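You operate a simulated robot arm through the tools that you are given. There is no shell and no other tool. Be economical: measure what you need, move in short steps, check, and stop when the job is done.

The job below is to be done with a simulated robot arm. You get a single attempt, and the scene is never put back.

JOB
Wipe up the talc smear, slide the BENDS tray there, then put the green elbow in it.
Fine: use the black pad and put it back. What is to be rubbed or washed off counts as gone when no trace of it is left.

It is judged by the outcome, as a careful person would: the job done as asked, and still so three seconds after it is handed in. It fails if anything else is knocked over, pushed out of place, dropped, spilled or broken.

ROBOT AND FRAMES
A 6-joint arm with a two-finger parallel gripper, fixed in place. Base frame: the origin is at the foot of the arm, x ahead of it, y to its left, z up; the work surface is at about z = 0. Units: cm, rad, N and s.
With the tool pointing down near the work surface it reaches from about 14 to 58 cm from the base axis. Its first joint turns from -1.152 to 1.152 rad. Payload 2.1 kg.
The TCP is the grasp point between the finger pads, 3 cm short of the fingertips. In the tool frame z runs along the fingers and y along their closing line. Largest opening 9.4 cm; finger width 2.8, thickness 1; the body of the gripper, 5 by 9.6 cm, starts 5.5 cm behind the TCP.
Orientation is that of the tool frame in the base frame, as a unit quaternion [w, x, y, z]. With the fingers straight down and closing along the base's y, the tool's x points along the base's -x, its y along +y and its z along -z.

CONTROLS
- The arm moves only by the tool move_arm. Its argument "targets" is a list that holds one entry, the list of rows, each a list of 7 numbers: the shift along the base's x, y, z in cm, then the turn, a rotation vector about the base's x, y, z in rad, then the closure, from 0 (fully open) to 1 (shut). In form: [[[tx, ty, tz, rx, ry, rz, jaw], ...]]. A call has 1 to 12 rows; each row shifts and turns the commanded pose from where the row before left it. Each row takes 0.2 s and may step no farther than 5 cm and 0.15 rad from the row before; otherwise, or with a gripper value out of range, the whole call is refused. A pose out of reach is approached as far as the arm can. The call stops where the force on the tool passes 70 N (or 10 N more than at its start, if that is more) or the arm is blocked; 0.2 s more then pass. The fingers move at their own pace (about 7.2 cm/s each) and stop on an object; they squeeze with about 33 N. The grip force told is the motor's: it shows also when the fingers shut on nothing. Time passes only in rows, and 0.2 s behind the last, so rows that do not move let the fingers close. It gives the time, the measured TCP pose, the force on the tool (base axes), the opening and the grip force at its end, in the units of the frame above (readings bear some noise), with the torque about the TCP (base axes, N m) and any sound that the robot's microphone picked up.
- Cameras (640 x 400 px; columns grow to the right, rows downward): "scene" is fixed at [6.23, -38.61, 47.19]; the picture's right is [0.65, -0.76, 0.00], its down [-0.50, -0.43, -0.75] and it looks along [0.57, 0.49, -0.66] (base axes); focal length 307 px, centre (320, 200). "wrist" rides on the gripper at [7.6, 1.4, -10.2] in the tool frame; the picture's right is [-0.18, 0.98, 0.00], its down [-0.75, -0.14, -0.64] and it looks along [-0.63, -0.12, 0.77] (tool axes); focal length 243 px, centre (320, 200). There is no depth. A picture from a camera that has moved, and an enlarged one, comes with that camera's place and axes in the base frame and with its lens.
- capture(camera): a new picture of that camera. It takes no simulated time.
- enlarge(camera, box): a new picture of the part [left, top, right, bottom] of that camera's present view, enlarged. It takes no simulated time.
- hand_in(): hands the job in; it is judged then, once.

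Work in short steps. Places have to be worked out from the pictures, the camera data and where the tool is seen: move nearer, look again, correct. Check each grasp and each placing, and mend what went wrong. You have 120 turns and 68 pictures in all, those below and enlarged ones among them. Open the gripper and draw the arm clear of the work before you hand the job in, unless the task says otherwise; then end with one line.

The tools are called after ">>>" as a command line: name --argument value ..., lists and objects as JSON in quotes. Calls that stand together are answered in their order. move_arm: Moves the arm, as the interface text tells. Its arguments: {"type":"object","properties":{"targets":{"type":"array"}},"required":["targets"]} The other tools are called the same way: capture (camera) takes a picture; enlarge (camera, box) takes an enlarged picture of a part of a camera's view; hand_in () hands the job in.

At the start:

```text
time_s: 0.0
tool_pos: [36.5, 0.45, 24.6]
orientation: [0.0, 0.0, 1.0, 0.0]
wrist_force: [0.9, -0.8, 0.8]
wrist_torque: [0.01, 0.0, -0.03]
grip_width: 9.4
grip_force: 0.0
```

scene: 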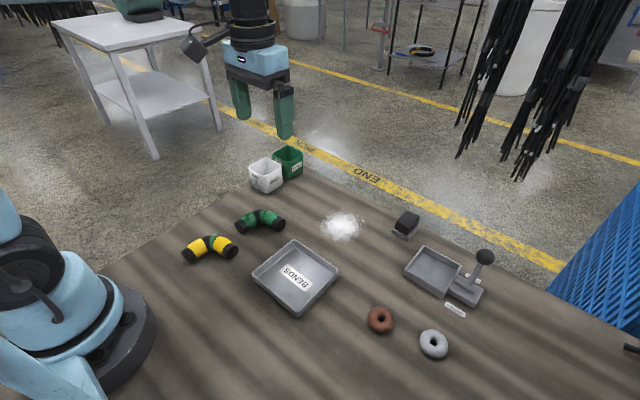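
wrist: 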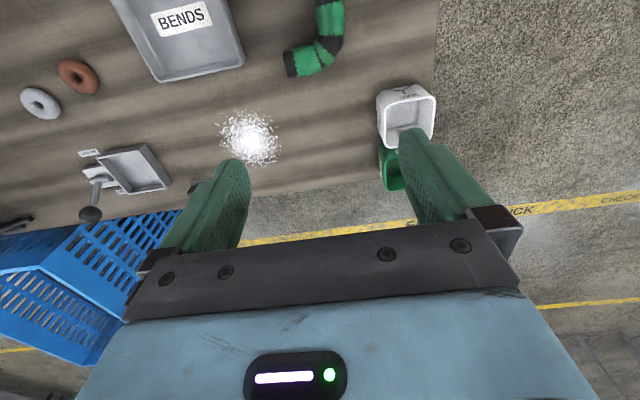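

I start with close looks at the pad and its surroundings, and at the tray and elbow.

>>> enlarge --camera "scene" --box '[310, 180, 510, 330]'

>>> enlarge --camera "scene" --box '[170, 140, 370, 320]'

```text
2.67 times, centred on (410, 255) of scene
camera zoom: at [6.23, -38.61, 47.19], right [0.65, -0.76, 0.0], down [-0.5, -0.43, -0.75], along [0.57, 0.49, -0.66], focal length 819 px, centre (80, 53)
```

zoom: 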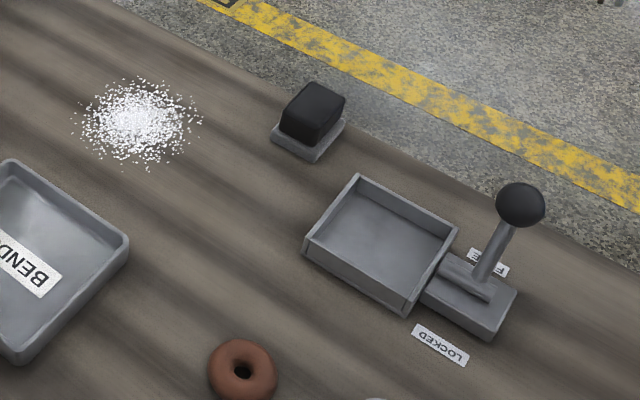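

```text
2.22 times, centred on (270, 230) of scene
camera zoom: at [6.23, -38.61, 47.19], right [0.65, -0.76, 0.0], down [-0.5, -0.43, -0.75], along [0.57, 0.49, -0.66], focal length 682 px, centre (431, 133)
```

zoom: 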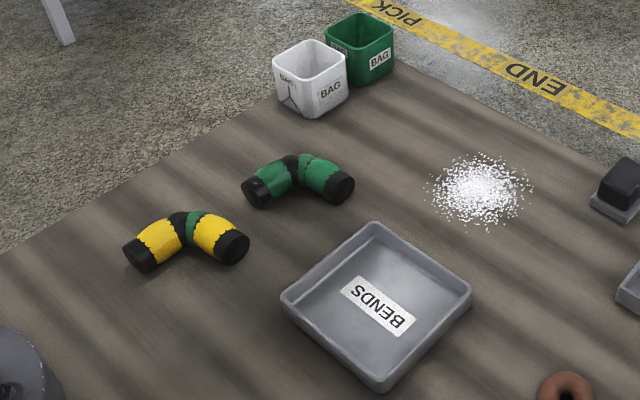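

The black pad sits on a grey plate near (51.3, -23.4), the talc is near (43.7, -12.2), and the tray is near (28, -14). I move the wrist toward the pad to look closer.

>>> move_arm --targets '[[[1.9, -4.1, -1.3, 0, 0, 0, 0], [1.9, -4.1, -1.3, 0, 0, 0, 0], [1.9, -4.1, -1.3, 0, 0, 0, 0], [1.9, -4.1, -1.3, 0, 0, 0, 0], [1.9, -4.1, -1.3, 0, 0, 0, 0], [0, 0, 0, 0, 0, 0, 0]]]'

>>> capture --camera "wrist"

>>> capture --camera "scene"

```text
time_s: 1.4
tool_pos: [46.11, -20.07, 17.91]
orientation: [0.0, 0.0, 1.0, 0.0]
wrist_force: [-0.1, 0.6, -0.2]
wrist_torque: [0.01, -0.01, -0.05]
grip_width: 9.39
grip_force: 0.1
```

```text
63 pictures are left
camera wrist: at [38.5, -18.82, 28.16], right [0.18, 0.98, 0.0], down [0.75, -0.14, 0.64], along [0.63, -0.12, -0.77], focal length 243 px, centre (320, 200)
```

wrist: 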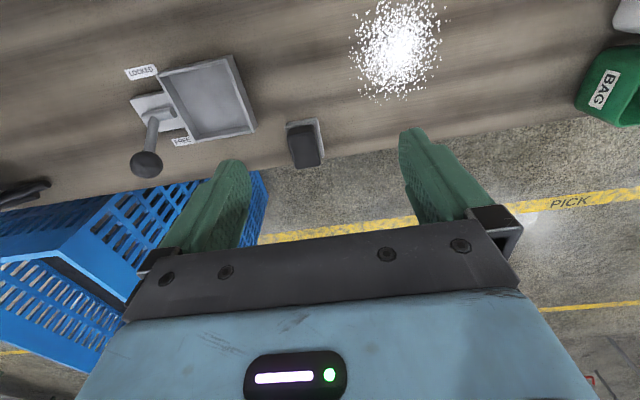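

```text
62 pictures are left
```

scene: 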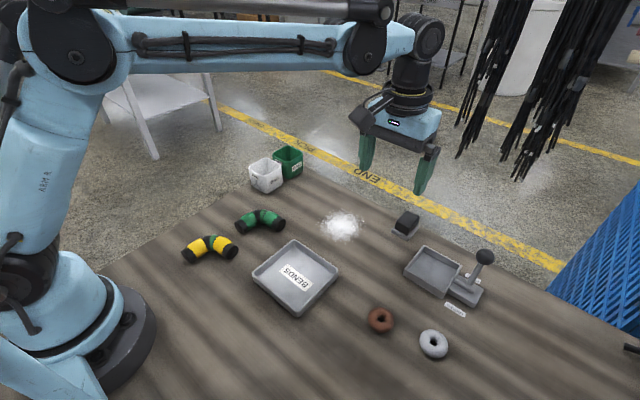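

The talc position is confirmed at about (43.7, -12.1) with radius about 4.6. I enlarge the pad for precise placement.

>>> enlarge --camera "wrist" --box '[260, 100, 360, 180]'

```text
5.00 times, centred on (310, 140) of wrist
camera zoom: at [38.5, -18.82, 28.16], right [0.18, 0.98, 0.0], down [0.75, -0.14, 0.64], along [0.63, -0.12, -0.77], focal length 1213 px, centre (370, 500)
```

zoom: 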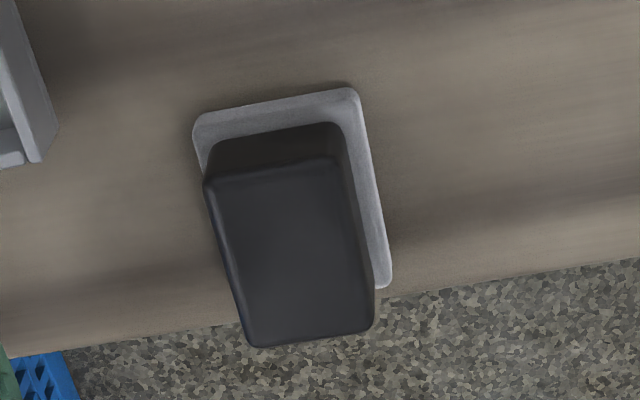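

Pad is about 4.2 x 3.0 cm, with its top about 2.8 cm up and its centre about (51.5, -23.1). I move above it.

>>> move_arm --targets '[[[1.8, -1.0, -3.0, 0, 0, 0, 0], [1.8, -1.0, -3.0, 0, 0, 0, 0], [1.8, -1.0, -3.0, 0, 0, 0, 0], [0, 0, 0, 0, 0, 0, 0]]]'

>>> capture --camera "wrist"

>>> enlarge --camera "scene" --box '[350, 150, 510, 250]'

```text
time_s: 2.4
tool_pos: [51.53, -22.99, 9.04]
orientation: [0.0, 0.0, 1.0, 0.0]
wrist_force: [-0.6, -0.1, -0.4]
wrist_torque: [0.01, 0.01, 0.03]
grip_width: 9.39
grip_force: 0.1
```

```text
60 pictures are left
camera wrist: at [43.87, -21.69, 19.23], right [0.18, 0.98, 0.0], down [0.75, -0.14, 0.64], along [0.63, -0.12, -0.77], focal length 243 px, centre (320, 200)
```

wrist: 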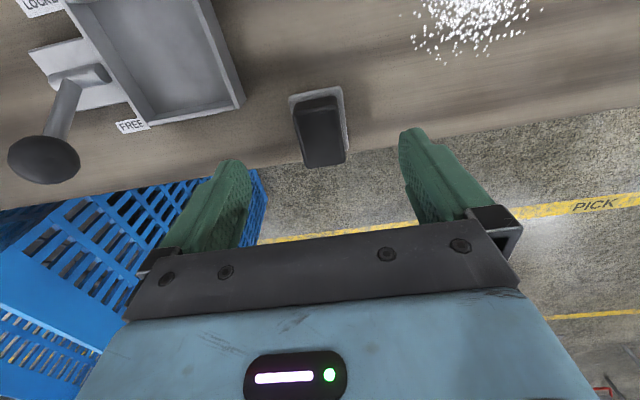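

```text
4.00 times, centred on (430, 200) of scene
camera zoom: at [6.23, -38.61, 47.19], right [0.65, -0.76, 0.0], down [-0.5, -0.43, -0.75], along [0.57, 0.49, -0.66], focal length 1228 px, centre (-120, 200)
```

zoom: 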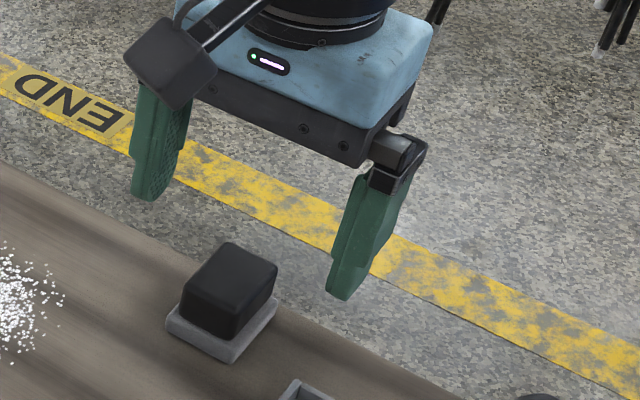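

The pad's centre in this view works out to (51.2, -23.15), in line with the tool. I descend to TCP z 4.1 and close.

>>> move_arm --targets '[[[-0.2, -0.1, -2.5, 0, 0, 0, 0], [0, 0, -2.0, 0, 0, 0, 0], [0, 0, -0.45, 0, 0, 0, 0], [0, 0, 0, 0, 0, 0, 0]]]'

>>> enlarge --camera "scene" --box '[350, 150, 510, 250]'

```text
time_s: 3.4
tool_pos: [51.24, -23.07, 3.97]
orientation: [0.0, 0.0, 1.0, -0.001]
wrist_force: [-0.8, 0.6, -0.6]
wrist_torque: [0.01, 0.02, 0.02]
grip_width: 9.41
grip_force: 0.0
```

```text
4.00 times, centred on (430, 200) of scene
camera zoom: at [6.23, -38.61, 47.19], right [0.65, -0.76, 0.0], down [-0.5, -0.43, -0.75], along [0.57, 0.49, -0.66], focal length 1228 px, centre (-120, 200)
```

zoom: 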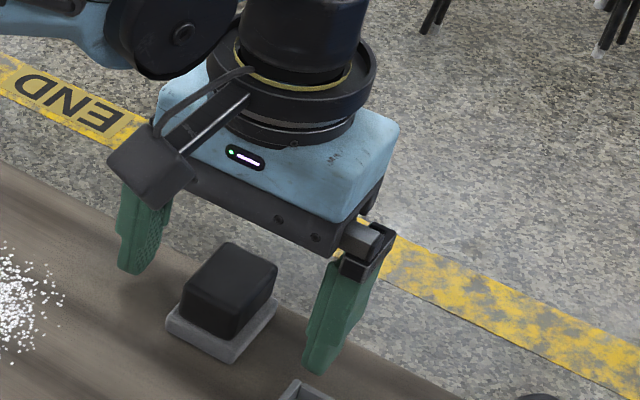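

Fingers straddle the pad and clear the lever tray. I close.

>>> move_arm --targets '[[[0, 0, 0, 0, 0, 0, 0.6], [0, 0, 0, 0, 0, 0, 1], [0, 0, 0, 0, 0, 0, 1], [0, 0, 0, 0, 0, 0, 1], [0, 0, 0, 0, 0, 0, 1]]]'

>>> enlarge --camera "scene" --box '[350, 150, 510, 250]'

```text
time_s: 4.6
tool_pos: [51.29, -23.18, 4.06]
orientation: [0.0, 0.0, 1.0, 0.0]
wrist_force: [-0.1, 0.3, 0.8]
wrist_torque: [0.08, 0.01, -0.02]
grip_width: 3.88
grip_force: 33.0
```

```text
4.00 times, centred on (430, 200) of scene
camera zoom: at [6.23, -38.61, 47.19], right [0.65, -0.76, 0.0], down [-0.5, -0.43, -0.75], along [0.57, 0.49, -0.66], focal length 1228 px, centre (-120, 200)
```

zoom: 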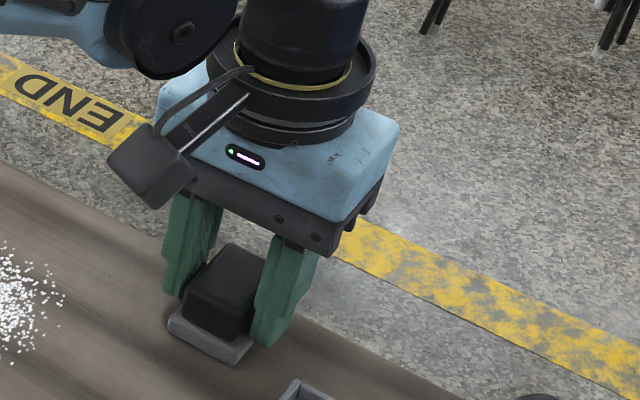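

The opening of 3.88 cm is wider than the pad looks (about 3.0), so I may be holding the plate. I reopen, rise 0.6 cm and close again to compare.

>>> move_arm --targets '[[[0, 0, 0, 0, 0, 0, 0.4], [0, 0, 0, 0, 0, 0, 0.4], [0, 0, 0.6, 0, 0, 0, 0.4], [0, 0, 0, 0, 0, 0, 1], [0, 0, 0, 0, 0, 0, 1], [0, 0, 0, 0, 0, 0, 1], [0, 0, 0, 0, 0, 0, 1]]]'

>>> enlarge --camera "scene" --box '[370, 190, 450, 240]'

```text
time_s: 6.2
tool_pos: [51.23, -23.16, 4.58]
orientation: [0.0, 0.0, 1.0, 0.0]
wrist_force: [-0.7, 0.7, -0.1]
wrist_torque: [-0.03, 0.01, -0.03]
grip_width: 3.09
grip_force: 32.7
```

```text
8.00 times, centred on (410, 215) of scene
camera zoom: at [6.23, -38.61, 47.19], right [0.65, -0.76, 0.0], down [-0.5, -0.43, -0.75], along [0.57, 0.49, -0.66], focal length 2457 px, centre (-400, 80)
```

zoom: 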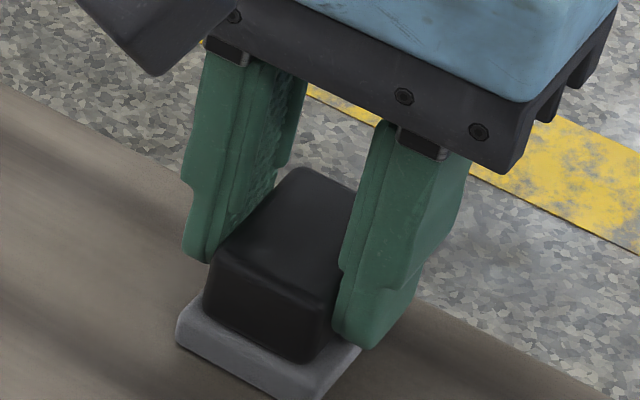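

Now the opening is 3.09 cm, so I have the pad itself, with the plate below it. I lift straight up.

>>> move_arm --targets '[[[0, 0, 0.5, 0, 0, 0, 1], [0, 0, 1.5, 0, 0, 0, 1], [0, 0, 2, 0, 0, 0, 1], [0, 0, 0, 0, 0, 0, 1]]]'

>>> enlarge --camera "scene" --box '[370, 180, 450, 240]'

```text
time_s: 7.2
tool_pos: [51.27, -23.22, 8.82]
orientation: [-0.001, 0.0, 1.0, 0.0]
wrist_force: [-0.5, 0.1, -0.3]
wrist_torque: [0.01, -0.01, 0.0]
grip_width: 3.08
grip_force: 33.1
```

```text
6.67 times, centred on (410, 210) of scene
camera zoom: at [6.23, -38.61, 47.19], right [0.65, -0.76, 0.0], down [-0.5, -0.43, -0.75], along [0.57, 0.49, -0.66], focal length 2047 px, centre (-280, 133)
```

zoom: 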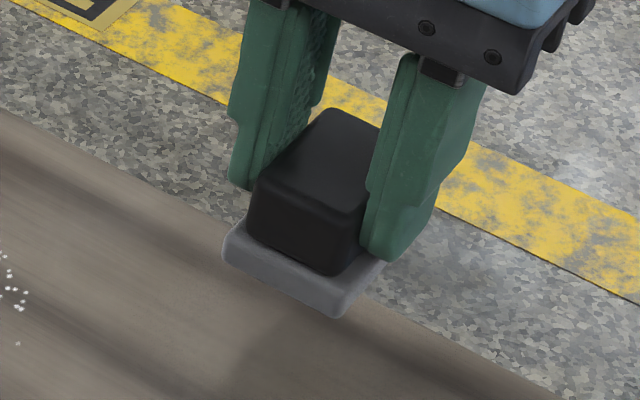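

The grey plate is the pad's own sole, held straight, about 5.2 x 3.8 cm. It rested at TCP (51.25, -23.16, 4.58), and I'll return it there. Now I carry it to the edge of the smear and lower it to touch.

>>> move_arm --targets '[[[-2.4, 2.1, 0, 0, 0, 0, 1], [-2.3, 2.2, 0, 0, 0, 0, 1], [0, 0, -2, 0, 0, 0, 1], [0, 0, -1.5, 0, 0, 0, 1], [0, 0, -0.7, 0, 0, 0, 1], [0, 0, -0.2, 0, 0, 0, 1], [0, 0, 0, 0, 0, 0, 1]]]'

```text
time_s: 8.8
tool_pos: [46.58, -18.98, 4.47]
orientation: [0.0, 0.0, 1.0, 0.0]
wrist_force: [-0.6, -0.2, 38.0]
wrist_torque: [0.03, 0.01, 0.02]
grip_width: 3.08
grip_force: 32.8
```

Contact is firm at 38 N. I ease up a little and sweep +y along x≈46.5.

>>> move_arm --targets '[[[0, 0, 0.08, 0, 0, 0, 1], [0, 1.5, 0, 0, 0, 0, 1], [0, 2, 0, 0, 0, 0, 1], [0, 2, 0, 0, 0, 0, 1], [0, 2, 0, 0, 0, 0, 1], [0, 2, 0, 0, 0, 0, 1], [0, 2, 0, 0, 0, 0, 1], [0, 1.5, 0, 0, 0, 0, 1], [0, 0, 0, 0, 0, 0, 1]]]'

>>> capture --camera "scene"

```text
time_s: 10.8
tool_pos: [46.62, -5.99, 4.56]
orientation: [0.0, 0.0, 1.0, 0.0]
wrist_force: [-0.7, -13.9, 26.6]
wrist_torque: [-0.4, -0.01, -0.06]
grip_width: 3.08
grip_force: 32.6
```

```text
54 pictures are left
```

scene: 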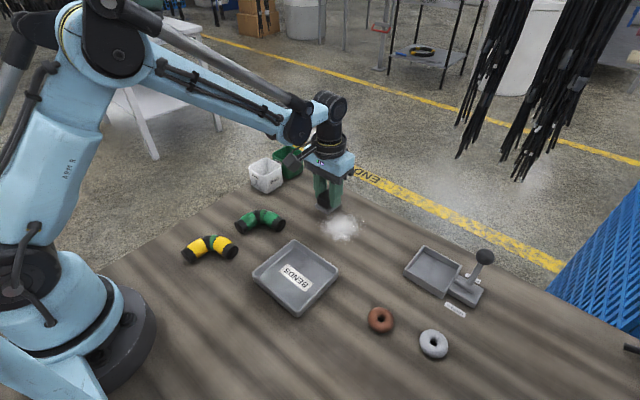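

The smear has faded along the pass. I sweep back at the same x, then shift to x≈44 and sweep again.

>>> move_arm --targets '[[[0, -2.2, 0, 0, 0, 0, 1], [0, -2.2, 0, 0, 0, 0, 1], [0, -2.2, 0, 0, 0, 0, 1], [0, -2.2, 0, 0, 0, 0, 1], [0, -2.2, 0, 0, 0, 0, 1], [-2.2, 0, 0, 0, 0, 0, 1], [0, 2.2, 0, 0, 0, 0, 1], [0, 2.2, 0, 0, 0, 0, 1], [0, 2.2, 0, 0, 0, 0, 1], [0, 2.2, 0, 0, 0, 0, 1], [0, 2.2, 0, 0, 0, 0, 1], [0, 0, 0, 0, 0, 0, 1]]]'

>>> enlarge --camera "scene" --box '[280, 170, 420, 260]'

```text
time_s: 13.4
tool_pos: [44.35, -6.08, 4.51]
orientation: [0.0, 0.001, 1.0, -0.001]
wrist_force: [-0.1, -10.5, 19.8]
wrist_torque: [-0.29, 0.03, 0.0]
grip_width: 3.1
grip_force: 33.2
```

```text
4.44 times, centred on (350, 215) of scene
camera zoom: at [6.22, -38.61, 47.19], right [0.65, -0.76, 0.0], down [-0.5, -0.43, -0.75], along [0.57, 0.49, -0.66], focal length 1365 px, centre (187, 133)
```

zoom: 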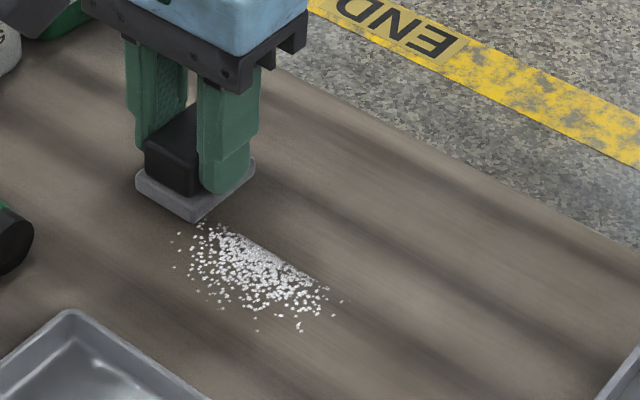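

Wiped strips come clean, and talc remains only at x < 42. I sweep back at x≈41.6, then forward at about x≈40.

>>> move_arm --targets '[[[-2.7, 0, 0, 0, 0, 0, 1], [0, -2.2, 0, 0, 0, 0, 1], [0, -2.2, 0, 0, 0, 0, 1], [0, -2.2, 0, 0, 0, 0, 1], [0, -2.2, 0, 0, 0, 0, 1], [0, -2.2, 0, 0, 0, 0, 1], [-1.4, 0, 0, 0, 0, 0, 1], [0, 2.7, 0, 0, 0, 0, 1], [0, 2.7, 0, 0, 0, 0, 1], [0, 2.7, 0, 0, 0, 0, 1], [0, 2.7, 0, 0, 0, 0, 1], [0, 0, 0, 0, 0, 0, 1]]]'

>>> enlarge --camera "scene" --box '[280, 170, 420, 260]'

```text
time_s: 16.0
tool_pos: [40.34, -6.16, 4.36]
orientation: [-0.001, 0.0, 1.0, 0.0]
wrist_force: [0.1, -0.3, -0.3]
wrist_torque: [0.01, 0.0, -0.01]
grip_width: 3.08
grip_force: 33.2
```

```text
4.44 times, centred on (350, 215) of scene
camera zoom: at [6.23, -38.61, 47.19], right [0.65, -0.76, 0.0], down [-0.5, -0.43, -0.75], along [0.57, 0.49, -0.66], focal length 1365 px, centre (187, 133)
```

zoom: 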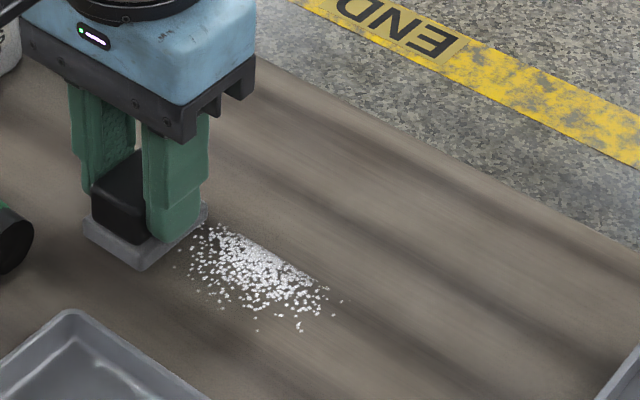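

No contact force now: the pad has slid up slightly in the grip, so nothing was wiped. I lower until it touches again.

>>> move_arm --targets '[[[0, 0, -0.08, 0, 0, 0, 1], [0, 0, -0.05, 0, 0, 0, 1]]]'

```text
time_s: 16.6
tool_pos: [40.29, -6.08, 4.37]
orientation: [0.0, 0.0, 1.0, 0.0]
wrist_force: [-0.8, -2.3, 20.8]
wrist_torque: [-0.02, 0.01, 0.03]
grip_width: 3.09
grip_force: 32.9
```

Contact is back at 21 N. I sweep at x≈40.3, then return at x≈42.

>>> move_arm --targets '[[[0, -2.4, 0, 0, 0, 0, 1], [0, -2.4, 0, 0, 0, 0, 1], [0, -2.4, 0, 0, 0, 0, 1], [0, -2.4, 0, 0, 0, 0, 1], [0, -2.4, 0, 0, 0, 0, 1], [1.7, 0, -0.03, 0, 0, 0, 1], [0, 2.2, 0, 0, 0, 0, 1], [0, 2.2, 0, 0, 0, 0, 1], [0, 2.2, 0, 0, 0, 0, 1], [0, 2.2, 0, 0, 0, 0, 1], [0, 2.2, 0, 0, 0, 0, 1], [0, 0, 0, 0, 0, 0, 1]]]'

>>> enlarge --camera "scene" --box '[280, 170, 420, 260]'

```text
time_s: 19.2
tool_pos: [41.96, -7.07, 4.28]
orientation: [0.0, -0.001, 1.0, 0.0]
wrist_force: [0.3, -0.6, -0.5]
wrist_torque: [-0.01, 0.04, 0.02]
grip_width: 3.09
grip_force: 33.1
```

```text
4.44 times, centred on (350, 215) of scene
camera zoom: at [6.23, -38.61, 47.19], right [0.65, -0.76, 0.0], down [-0.5, -0.43, -0.75], along [0.57, 0.49, -0.66], focal length 1365 px, centre (187, 133)
```

zoom: 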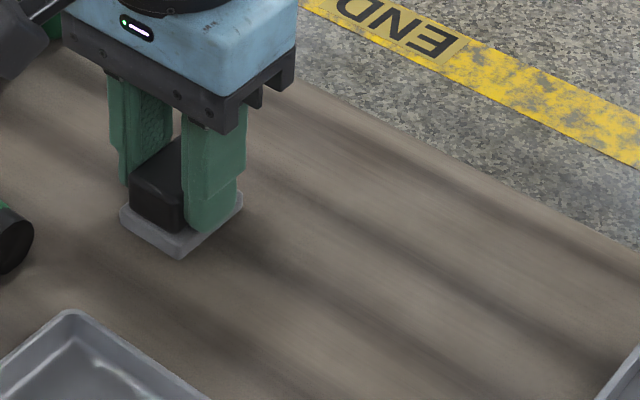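

The surface looks clean. I lift the pad and check the whole area.

>>> move_arm --targets '[[[0, 0, 2, 0, 0, 0, 1], [1.5, -3.5, 2.5, 0, 0, 0, 1], [3, -4, 0, 0, 0, 0, 1], [3, -4, 0, 0, 0, 0, 1], [0, 0, 0, 0, 0, 0, 1]]]'

>>> enlarge --camera "scene" --box '[290, 180, 390, 250]'

>>> capture --camera "wrist"

```text
time_s: 20.4
tool_pos: [49.53, -18.66, 8.89]
orientation: [0.0, 0.0, 1.0, 0.0]
wrist_force: [0.0, 0.5, -0.4]
wrist_torque: [-0.02, 0.02, -0.04]
grip_width: 3.09
grip_force: 32.9
```

```text
5.71 times, centred on (340, 215) of scene
camera zoom: at [6.23, -38.61, 47.19], right [0.65, -0.76, 0.0], down [-0.5, -0.43, -0.75], along [0.57, 0.49, -0.66], focal length 1755 px, centre (206, 114)
```

zoom: 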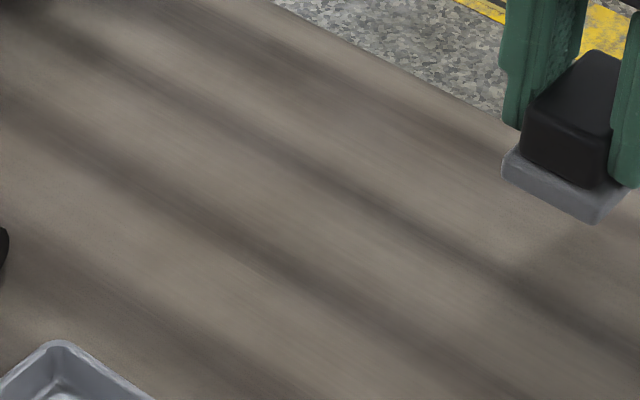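

```text
49 pictures are left
camera wrist: at [41.89, -17.31, 19.08], right [0.18, 0.98, 0.0], down [0.75, -0.14, 0.64], along [0.63, -0.12, -0.77], focal length 243 px, centre (320, 200)
```

wrist: 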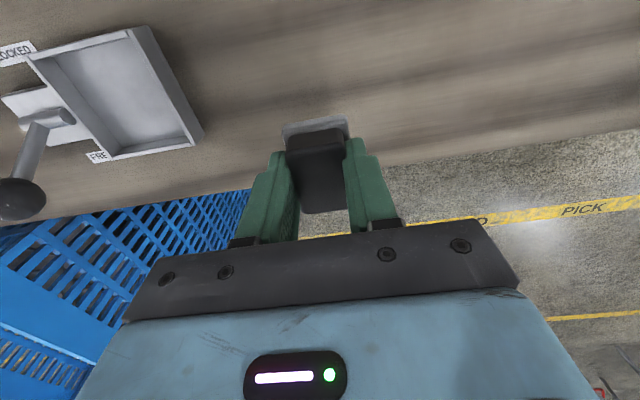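

All clean. I return the pad to its original spot at (51.25, -23.16), approaching contact gently.

>>> move_arm --targets '[[[0.9, -2.25, 0, 0, 0, 0, 1], [0.82, -2.25, 0, 0, 0, 0, 1], [0, 0, -2.5, 0, 0, 0, 1], [0, 0, -1.6, 0, 0, 0, 1], [0, 0, -0.3, 0, 0, 0, 1], [0, 0, -0.15, 0, 0, 0, 1], [0, 0, 0, 0, 0, 0, 1]]]'

>>> enlarge --camera "scene" --box '[370, 190, 450, 240]'

```text
time_s: 22.0
tool_pos: [51.15, -22.97, 4.26]
orientation: [0.0, 0.0, 1.0, 0.0]
wrist_force: [-0.4, 1.3, 6.6]
wrist_torque: [0.01, 0.03, 0.01]
grip_width: 3.1
grip_force: 33.6
```

```text
8.00 times, centred on (410, 215) of scene
camera zoom: at [6.22, -38.61, 47.19], right [0.65, -0.76, 0.0], down [-0.5, -0.43, -0.75], along [0.57, 0.49, -0.66], focal length 2457 px, centre (-400, 80)
```

zoom: 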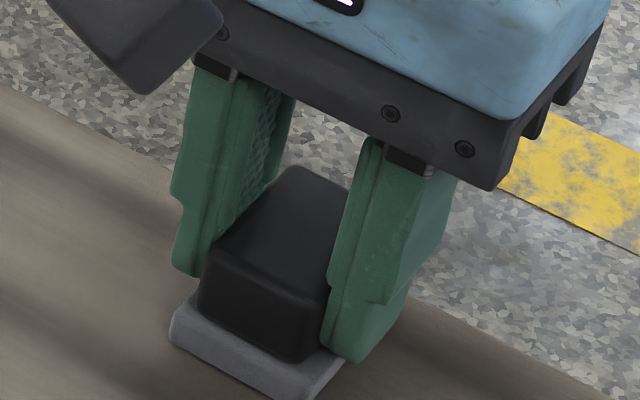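

The pad is within about 0.2 cm of its original spot. I nudge it (+0.1, -0.2) and then release.

>>> move_arm --targets '[[[0.12, -0.2, 0.03, 0, 0, 0, 1], [0, 0, 0, 0, 0, 0, 1], [0, 0, 0, 0, 0, 0, 0.5], [0, 0, 0, 0, 0, 0, 0.2], [0, 0, 0, 0, 0, 0, 0.2], [0, 0, 3, 0, 0, 0, 0.2], [0, 0, 4, 0, 0, 0, 0.2], [0, 0, 0, 0, 0, 0, 0.2]]]'

>>> enlarge --camera "scene" --box '[310, 180, 510, 330]'

```text
time_s: 23.8
tool_pos: [51.15, -23.17, 11.17]
orientation: [0.0, -0.001, 1.0, -0.001]
wrist_force: [-0.7, -0.4, -0.4]
wrist_torque: [0.0, -0.04, 0.01]
grip_width: 7.52
grip_force: 0.0
```

```text
2.67 times, centred on (410, 255) of scene
camera zoom: at [6.23, -38.61, 47.19], right [0.65, -0.76, 0.0], down [-0.5, -0.43, -0.75], along [0.57, 0.49, -0.66], focal length 819 px, centre (80, 53)
```

zoom: 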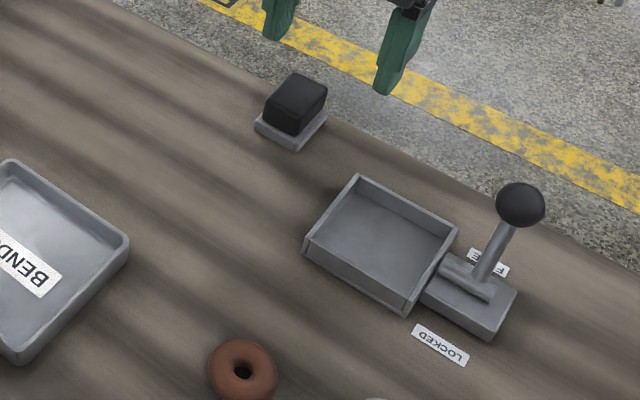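

The pad is clean-looking and upright, but it sits about 1.5 cm to +y of where it was: the low fingertips dragged its sole on opening. I regrasp it higher, at about (51.2, -21.6), and take a view to confirm first.

>>> move_arm --targets '[[[0, 1.6, -2, 0, 0, 0, 0.2], [0, 0, -2.5, 0, 0, 0, 0.2], [0, 0, -1.75, 0, 0, 0, 0.2], [0, 0, 0, 0, 0, 0, 0.2]]]'

>>> enlarge --camera "scene" --box '[370, 190, 450, 240]'

```text
time_s: 24.8
tool_pos: [51.24, -21.8, 4.92]
orientation: [0.001, 0.0, 1.0, 0.0]
wrist_force: [0.4, 0.3, -0.7]
wrist_torque: [0.02, 0.02, -0.02]
grip_width: 7.51
grip_force: 0.1
```

```text
8.00 times, centred on (410, 215) of scene
camera zoom: at [6.23, -38.61, 47.19], right [0.65, -0.76, 0.0], down [-0.5, -0.43, -0.75], along [0.57, 0.49, -0.66], focal length 2457 px, centre (-400, 80)
```

zoom: 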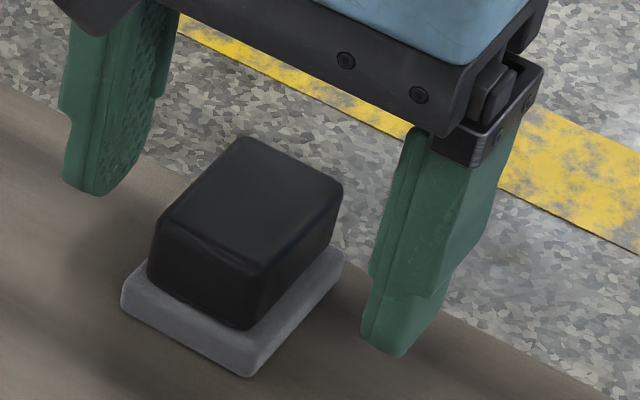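

The pad is centred between the fingers, which are clear of the sole. I close, lift slightly and shift -1.5 in y, then lower to contact.

>>> move_arm --targets '[[[0, 0, 0, 0, 0, 0, 0.6], [0, 0, 0, 0, 0, 0, 1], [0, 0, 0, 0, 0, 0, 1], [0, 0, 0, 0, 0, 0, 1], [0, 0, 0.3, 0, 0, 0, 1], [0, -1.4, 0, 0, 0, 0, 1], [0, 0, -0.25, 0, 0, 0, 1], [0, 0, 0, 0, 0, 0, 1]]]'

>>> enlarge --camera "scene" --box '[370, 190, 450, 240]'

```text
time_s: 26.6
tool_pos: [51.29, -23.08, 4.95]
orientation: [-0.001, 0.0, 1.0, 0.001]
wrist_force: [-1.0, 0.2, -0.1]
wrist_torque: [0.02, 0.0, -0.01]
grip_width: 3.09
grip_force: 33.0
```

```text
8.00 times, centred on (410, 215) of scene
camera zoom: at [6.23, -38.61, 47.19], right [0.65, -0.76, 0.0], down [-0.5, -0.43, -0.75], along [0.57, 0.49, -0.66], focal length 2457 px, centre (-400, 80)
```

zoom: 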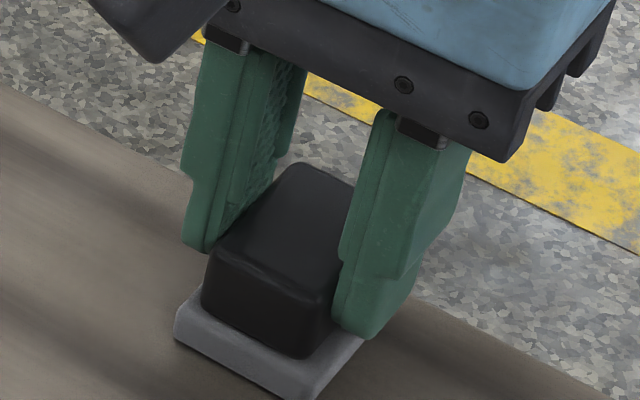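

The sole is back at its original image position. I touch down and release slowly.

>>> move_arm --targets '[[[0, 0, -0.07, 0, 0, 0, 1], [0, 0, 0, 0, 0, 0, 0.6], [0, 0, 0, 0, 0, 0, 0.5], [0, 0, 0, 0, 0, 0, 0.3], [0, 0, 0, 0, 0, 0, 0.3], [0, 0, 0, 0, 0, 0, 0.3]]]'

>>> enlarge --camera "scene" --box '[370, 190, 450, 240]'

```text
time_s: 28.0
tool_pos: [51.31, -23.09, 5.02]
orientation: [0.0, 0.0, 1.0, 0.0]
wrist_force: [-0.7, 0.6, -1.1]
wrist_torque: [-0.01, 0.01, 0.01]
grip_width: 6.58
grip_force: 0.1
```

```text
8.00 times, centred on (410, 215) of scene
camera zoom: at [6.23, -38.61, 47.19], right [0.65, -0.76, 0.0], down [-0.5, -0.43, -0.75], along [0.57, 0.49, -0.66], focal length 2457 px, centre (-400, 80)
```

zoom: 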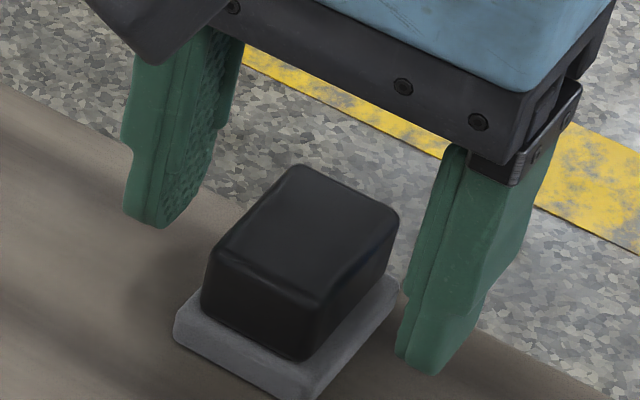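

Pad is back in place and standing free. I rise and move over to the tray to view it with the wrist camera.

>>> move_arm --targets '[[[0, 0, 4, 0, 0, 0, 0.3], [0, 0, 5, 0, 0, 0, 0.3], [-4, 1.8, 1, 0, 0, 0, 0.3], [-4.2, 1.8, 0, 0, 0, 0, 0.3], [-4.2, 1.8, 0, 0, 0, 0, 0.3], [-4.2, 1.9, 0, 0, 0, 0, 0.3], [-4.2, 1.9, 0, 0, 0, 0, 0.3], [-4.2, 1.9, 0, 0, 0, 0, 0.3], [0, 0, 0, 0, 0, 0, 0.3]]]'

>>> capture --camera "wrist"

>>> capture --camera "scene"

```text
time_s: 30.0
tool_pos: [25.97, -12.0, 15.12]
orientation: [0.0, 0.0, 1.0, 0.0]
wrist_force: [0.4, -0.1, 0.5]
wrist_torque: [-0.02, 0.01, -0.02]
grip_width: 6.57
grip_force: 0.0
```

```text
43 pictures are left
camera wrist: at [18.38, -10.74, 25.34], right [0.18, 0.98, 0.0], down [0.75, -0.14, 0.64], along [0.63, -0.12, -0.77], focal length 243 px, centre (320, 200)
```

wrist: 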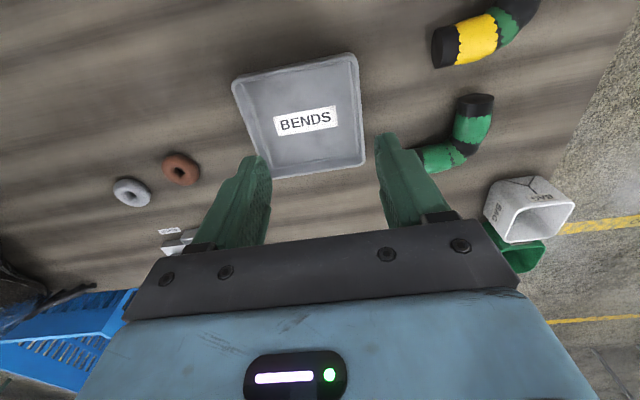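

```text
42 pictures are left
```

scene: 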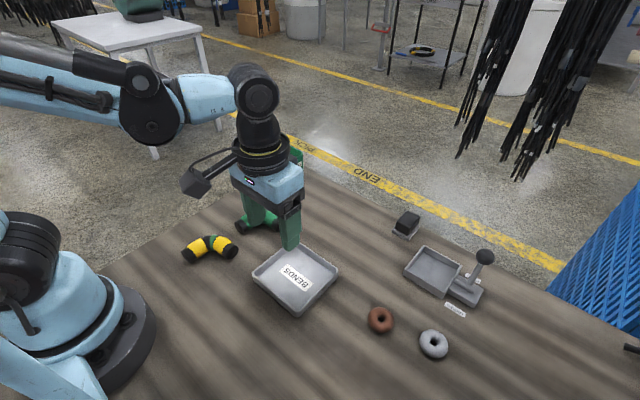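

The tray spans about x 22.7–33.2 and y -19.4 to -8.6, rim about 1.5–2 high. I will pinch the middle of its left wall (y≈-8.8), going down with one finger inside and one outside.

>>> move_arm --targets '[[[0.6, 1.1, -2.5, 0, 0, 0, 0.45], [0.7, 1.1, -2.5, 0, 0, 0, 0.45], [0.6, 1.0, -2.5, 0, 0, 0, 0.45], [0, 0, 0, 0, 0, 0, 0.45]]]'

>>> enlarge --camera "scene" --box '[220, 190, 360, 330]'

```text
time_s: 31.0
tool_pos: [28.21, -8.69, 7.52]
orientation: [0.0, 0.0, 1.0, 0.0]
wrist_force: [-0.5, 0.3, 0.0]
wrist_torque: [-0.01, 0.01, 0.02]
grip_width: 5.17
grip_force: 0.0
```

```text
2.86 times, centred on (290, 260) of scene
camera zoom: at [6.23, -38.61, 47.19], right [0.65, -0.76, 0.0], down [-0.5, -0.43, -0.75], along [0.57, 0.49, -0.66], focal length 877 px, centre (406, 29)
```

zoom: 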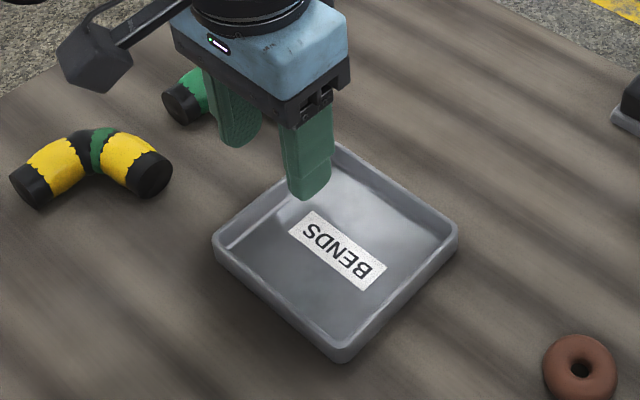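

One finger is over the inside and the other over the outside of the wall. I descend to a fingertip height of about 1 cm.

>>> move_arm --targets '[[[-0.2, -0.1, -2.0, 0, 0, 0, 0.45], [0, 0, -1.5, 0, 0, 0, 0.45], [0, 0, 0, 0, 0, 0, 0.45]]]'

>>> enlarge --camera "scene" --box '[220, 190, 360, 330]'

>>> capture --camera "wrist"

```text
time_s: 31.8
tool_pos: [27.78, -9.03, 4.16]
orientation: [0.0, 0.0, 1.0, 0.0]
wrist_force: [0.1, 0.1, 0.4]
wrist_torque: [-0.01, 0.01, -0.01]
grip_width: 5.15
grip_force: 0.0
```

```text
2.86 times, centred on (290, 260) of scene
camera zoom: at [6.23, -38.61, 47.19], right [0.65, -0.76, 0.0], down [-0.5, -0.43, -0.75], along [0.57, 0.49, -0.66], focal length 877 px, centre (406, 29)
```

zoom: 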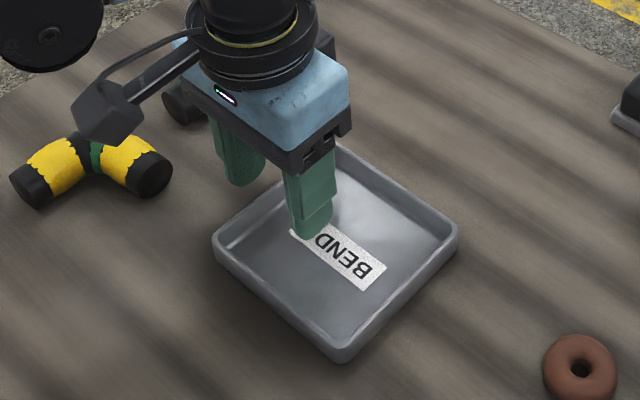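

```text
39 pictures are left
camera wrist: at [20.28, -7.62, 14.25], right [0.18, 0.98, 0.0], down [0.75, -0.14, 0.64], along [0.63, -0.12, -0.77], focal length 243 px, centre (320, 200)
```

wrist: 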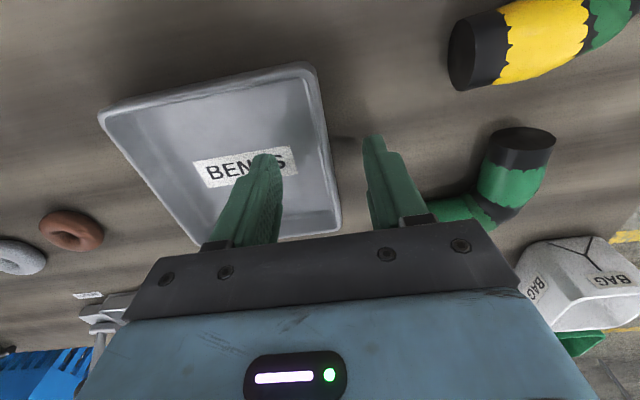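

The wall lies between the fingers. I close on it.

>>> move_arm --targets '[[[0, 0, -0.2, 0, 0, 0, 0.7], [0, 0, 0, 0, 0, 0, 0.85], [0, 0, 0, 0, 0, 0, 1], [0, 0, 0, 0, 0, 0, 1], [0, 0, 0, 0, 0, 0, 1]]]'

>>> enlarge --camera "scene" --box '[220, 190, 360, 330]'

```text
time_s: 33.0
tool_pos: [27.92, -8.92, 3.62]
orientation: [0.0, -0.001, 1.0, -0.001]
wrist_force: [0.7, -0.6, -0.9]
wrist_torque: [0.03, 0.01, 0.05]
grip_width: 0.35
grip_force: 32.8
```

```text
2.86 times, centred on (290, 260) of scene
camera zoom: at [6.23, -38.61, 47.19], right [0.65, -0.76, 0.0], down [-0.5, -0.43, -0.75], along [0.57, 0.49, -0.66], focal length 877 px, centre (406, 29)
```

zoom: 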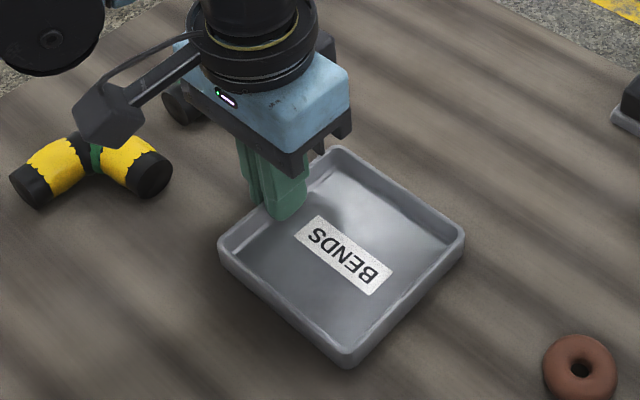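

The tray wall is gripped (0.35 cm thick), tray centre about (27.9, -14.2). I slide it by (15.8, 2.1) along the surface, first half now.

>>> move_arm --targets '[[[1, 0, 0, 0, 0, 0, 1], [2, 0.1, 0, 0, 0, 0, 1], [2, 0.2, 0, 0, 0, 0, 1], [2, 0.2, 0, 0, 0, 0, 1], [2, 0.3, 0, 0, 0, 0, 1], [0, 0, 0, 0, 0, 0, 1]]]'

>>> capture --camera "scene"

```text
time_s: 34.4
tool_pos: [37.05, -8.23, 3.84]
orientation: [0.0, 0.0, 1.0, 0.0]
wrist_force: [-0.3, 0.0, 0.0]
wrist_torque: [0.0, 0.01, 0.03]
grip_width: 0.34
grip_force: 32.7
```

```text
37 pictures are left
```

scene: 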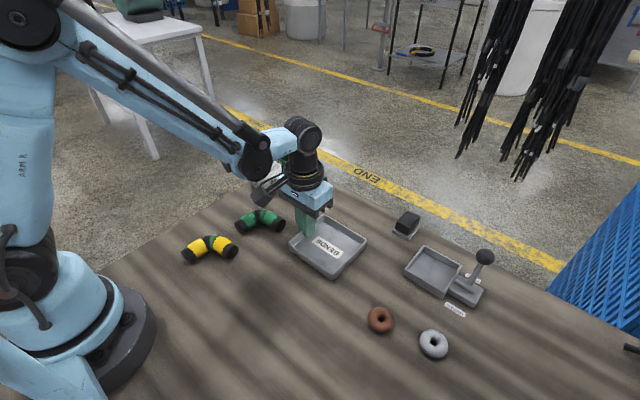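

The tray follows squarely. I slide the remaining (6.75, 1.3).

>>> move_arm --targets '[[[1.7, 0.3, 0, 0, 0, 0, 1], [1.7, 0.3, 0, 0, 0, 0, 1], [1.7, 0.4, 0, 0, 0, 0, 1], [1.65, 0.3, 0, 0, 0, 0, 1], [0, 0, 0, 0, 0, 0, 1]]]'

>>> enlarge --camera "scene" --box '[270, 150, 430, 270]'

```text
time_s: 35.6
tool_pos: [43.71, -6.83, 3.75]
orientation: [0.0, 0.0, 1.0, 0.0]
wrist_force: [0.5, -0.4, 0.4]
wrist_torque: [0.03, 0.04, -0.06]
grip_width: 0.35
grip_force: 33.0
```

```text
3.33 times, centred on (350, 210) of scene
camera zoom: at [6.23, -38.61, 47.19], right [0.65, -0.76, 0.0], down [-0.5, -0.43, -0.75], along [0.57, 0.49, -0.66], focal length 1024 px, centre (220, 167)
```

zoom: 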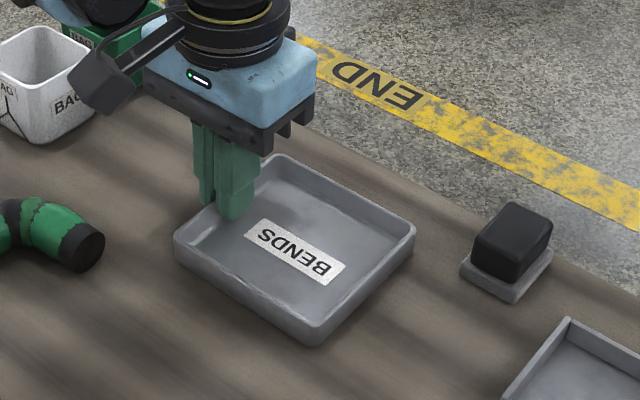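

Tray centre measures about (43.9, -12.5) against the talc at (43.7, -12.1). I nudge it +0.3 in y, then open gently.

>>> move_arm --targets '[[[-0.1, 0.3, -0.08, 0, 0, 0, 1], [0, 0, 0, 0, 0, 0, 1], [0, 0, 0, 0, 0, 0, 0.85], [0, 0, 0, 0, 0, 0, 0.7], [0, 0, 0, 0, 0, 0, 0.7], [0, 0, 3, 0, 0, 0, 0.7], [0, 0, 4, 0, 0, 0, 0.7], [-4, 1, 4, 0, 0, 0, 0.4], [-4, 2, 2, 0, 0, 0, 0.4], [-3, 2, 0, 0, 0, 0, 0.4], [0, 0, 0, 0, 0, 0, 0.4]]]'

>>> capture --camera "wrist"

>>> enlarge --camera "scene" --box '[220, 150, 430, 290]'

```text
refused: row 8 steps farther than a row can; nothing moved
```

```text
35 pictures are left
camera wrist: at [36.06, -5.43, 14.04], right [0.18, 0.98, 0.0], down [0.75, -0.14, 0.64], along [0.63, -0.12, -0.77], focal length 243 px, centre (320, 200)
```

wrist: 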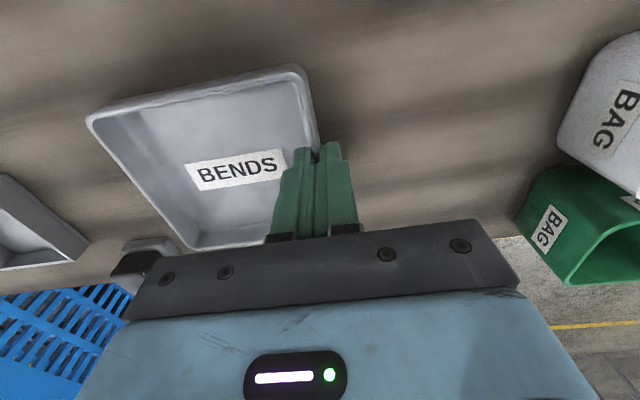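

```text
2.86 times, centred on (325, 220) of scene
camera zoom: at [6.23, -38.61, 47.19], right [0.65, -0.76, 0.0], down [-0.5, -0.43, -0.75], along [0.57, 0.49, -0.66], focal length 877 px, centre (306, 143)
```

zoom: 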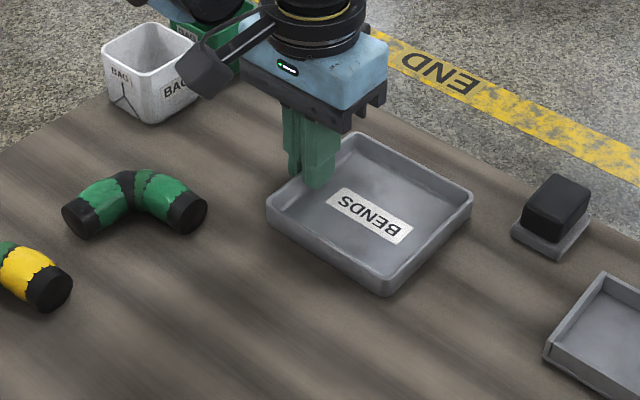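

One row was too long and the call was refused. I resend it with shorter steps and a separate view afterwards.

>>> move_arm --targets '[[[-0.1, 0.3, -0.08, 0, 0, 0, 1], [0, 0, 0, 0, 0, 0, 1], [0, 0, 0, 0, 0, 0, 0.85], [0, 0, 0, 0, 0, 0, 0.7], [0, 0, 0, 0, 0, 0, 0.7], [0, 0, 3, 0, 0, 0, 0.7], [0, 0, 4, 0, 0, 0, 0.7], [-3, 1, 3.5, 0, 0, 0, 0.4], [-4, 1.5, 2, 0, 0, 0, 0.4], [-4, 1.5, 0, 0, 0, 0, 0.4], [0, 0, 0, 0, 0, 0, 0.4]]]'

>>> capture --camera "wrist"

>>> enlarge --camera "scene" --box '[220, 150, 430, 290]'

```text
time_s: 38.0
tool_pos: [32.68, -2.3, 16.13]
orientation: [0.001, 0.0, 1.0, -0.001]
wrist_force: [-0.4, -0.2, -0.3]
wrist_torque: [0.04, -0.02, 0.01]
grip_width: 5.64
grip_force: 0.1
```

```text
33 pictures are left
camera wrist: at [24.98, -0.96, 26.32], right [0.18, 0.98, 0.0], down [0.75, -0.14, 0.64], along [0.63, -0.12, -0.77], focal length 243 px, centre (320, 200)
```

wrist: 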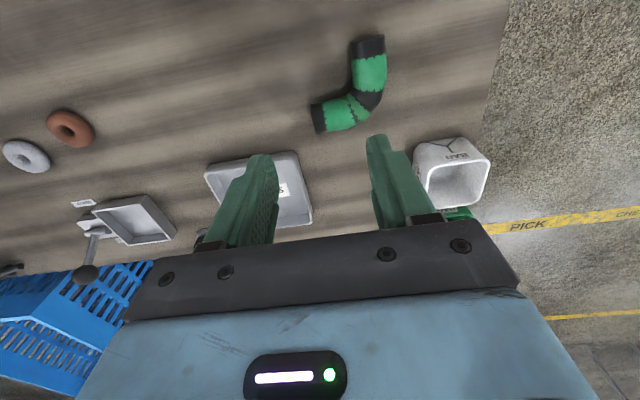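

```text
2.86 times, centred on (325, 220) of scene
camera zoom: at [6.23, -38.61, 47.19], right [0.65, -0.76, 0.0], down [-0.5, -0.43, -0.75], along [0.57, 0.49, -0.66], focal length 877 px, centre (306, 143)
```

zoom: 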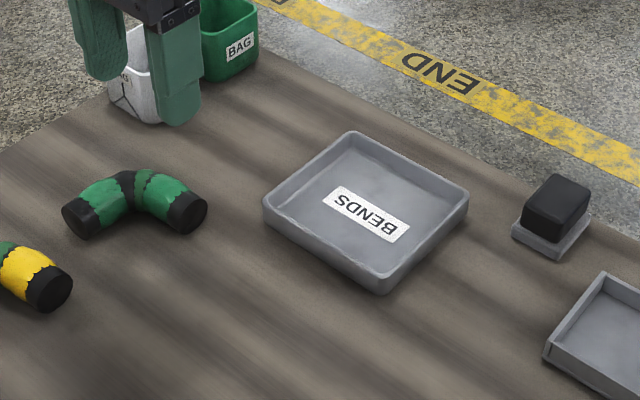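

The tray's label centre coincides with the old smear centre in the scene view. Now the elbow: I enlarge it.

>>> enlarge --camera "wrist" --box '[280, 20, 420, 150]'

>>> enlarge --camera "scene" --box '[225, 195, 305, 245]'

```text
3.08 times, centred on (350, 85) of wrist
camera zoom: at [24.98, -0.96, 26.32], right [0.18, 0.98, 0.0], down [0.75, -0.14, 0.64], along [0.63, -0.12, -0.77], focal length 746 px, centre (228, 554)
```

zoom: 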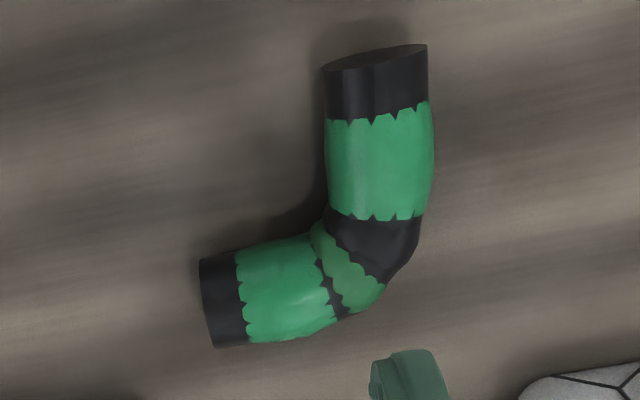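

```text
8.00 times, centred on (265, 220) of scene
camera zoom: at [6.23, -38.61, 47.19], right [0.65, -0.76, 0.0], down [-0.5, -0.43, -0.75], along [0.57, 0.49, -0.66], focal length 2457 px, centre (760, 40)
```

zoom: 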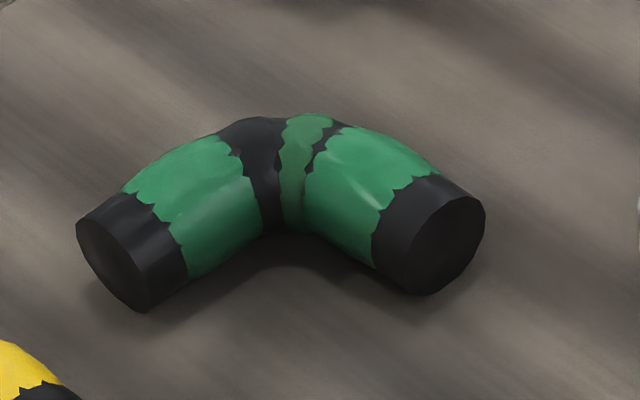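

The elbow's diameter is about 3.1 cm. One arm lies along x at y≈2.5 (x 28.3–33), the other along y at x≈34.4, ending at y≈-3. I'll grip the x-arm at (31, 2.5), first hovering above it.

>>> move_arm --targets '[[[-0.6, 1.6, -2.3, 0, 0, 0, 0.3], [-0.6, 1.6, -2.3, 0, 0, 0, 0.3], [-0.5, 1.6, -2.3, 0, 0, 0, 0.3], [0, 0, 0, 0, 0, 0, 0.3]]]'

>>> capture --camera "wrist"

>>> enlarge --camera "scene" --box '[200, 160, 320, 250]'

```text
time_s: 39.0
tool_pos: [31.22, 2.68, 9.26]
orientation: [0.0, -0.001, 1.0, 0.001]
wrist_force: [-0.4, -1.2, 0.1]
wrist_torque: [0.02, -0.03, 0.0]
grip_width: 6.57
grip_force: 0.0
```

```text
29 pictures are left
camera wrist: at [23.6, 3.98, 19.38], right [0.18, 0.98, 0.0], down [0.75, -0.14, 0.64], along [0.63, -0.12, -0.77], focal length 243 px, centre (320, 200)
```

wrist: 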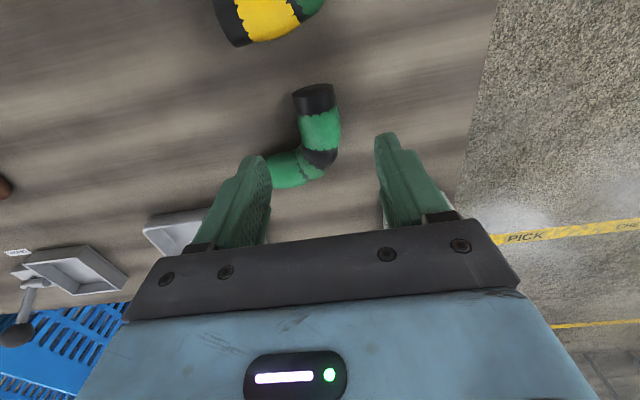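

```text
4.44 times, centred on (260, 205) of scene
camera zoom: at [6.23, -38.61, 47.19], right [0.65, -0.76, 0.0], down [-0.5, -0.43, -0.75], along [0.57, 0.49, -0.66], focal length 1365 px, centre (587, 178)
```

zoom: 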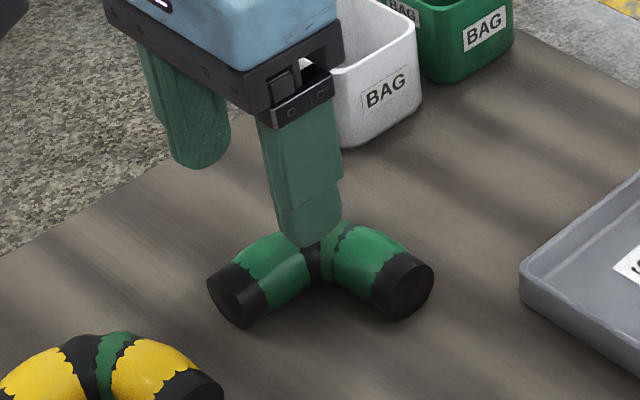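

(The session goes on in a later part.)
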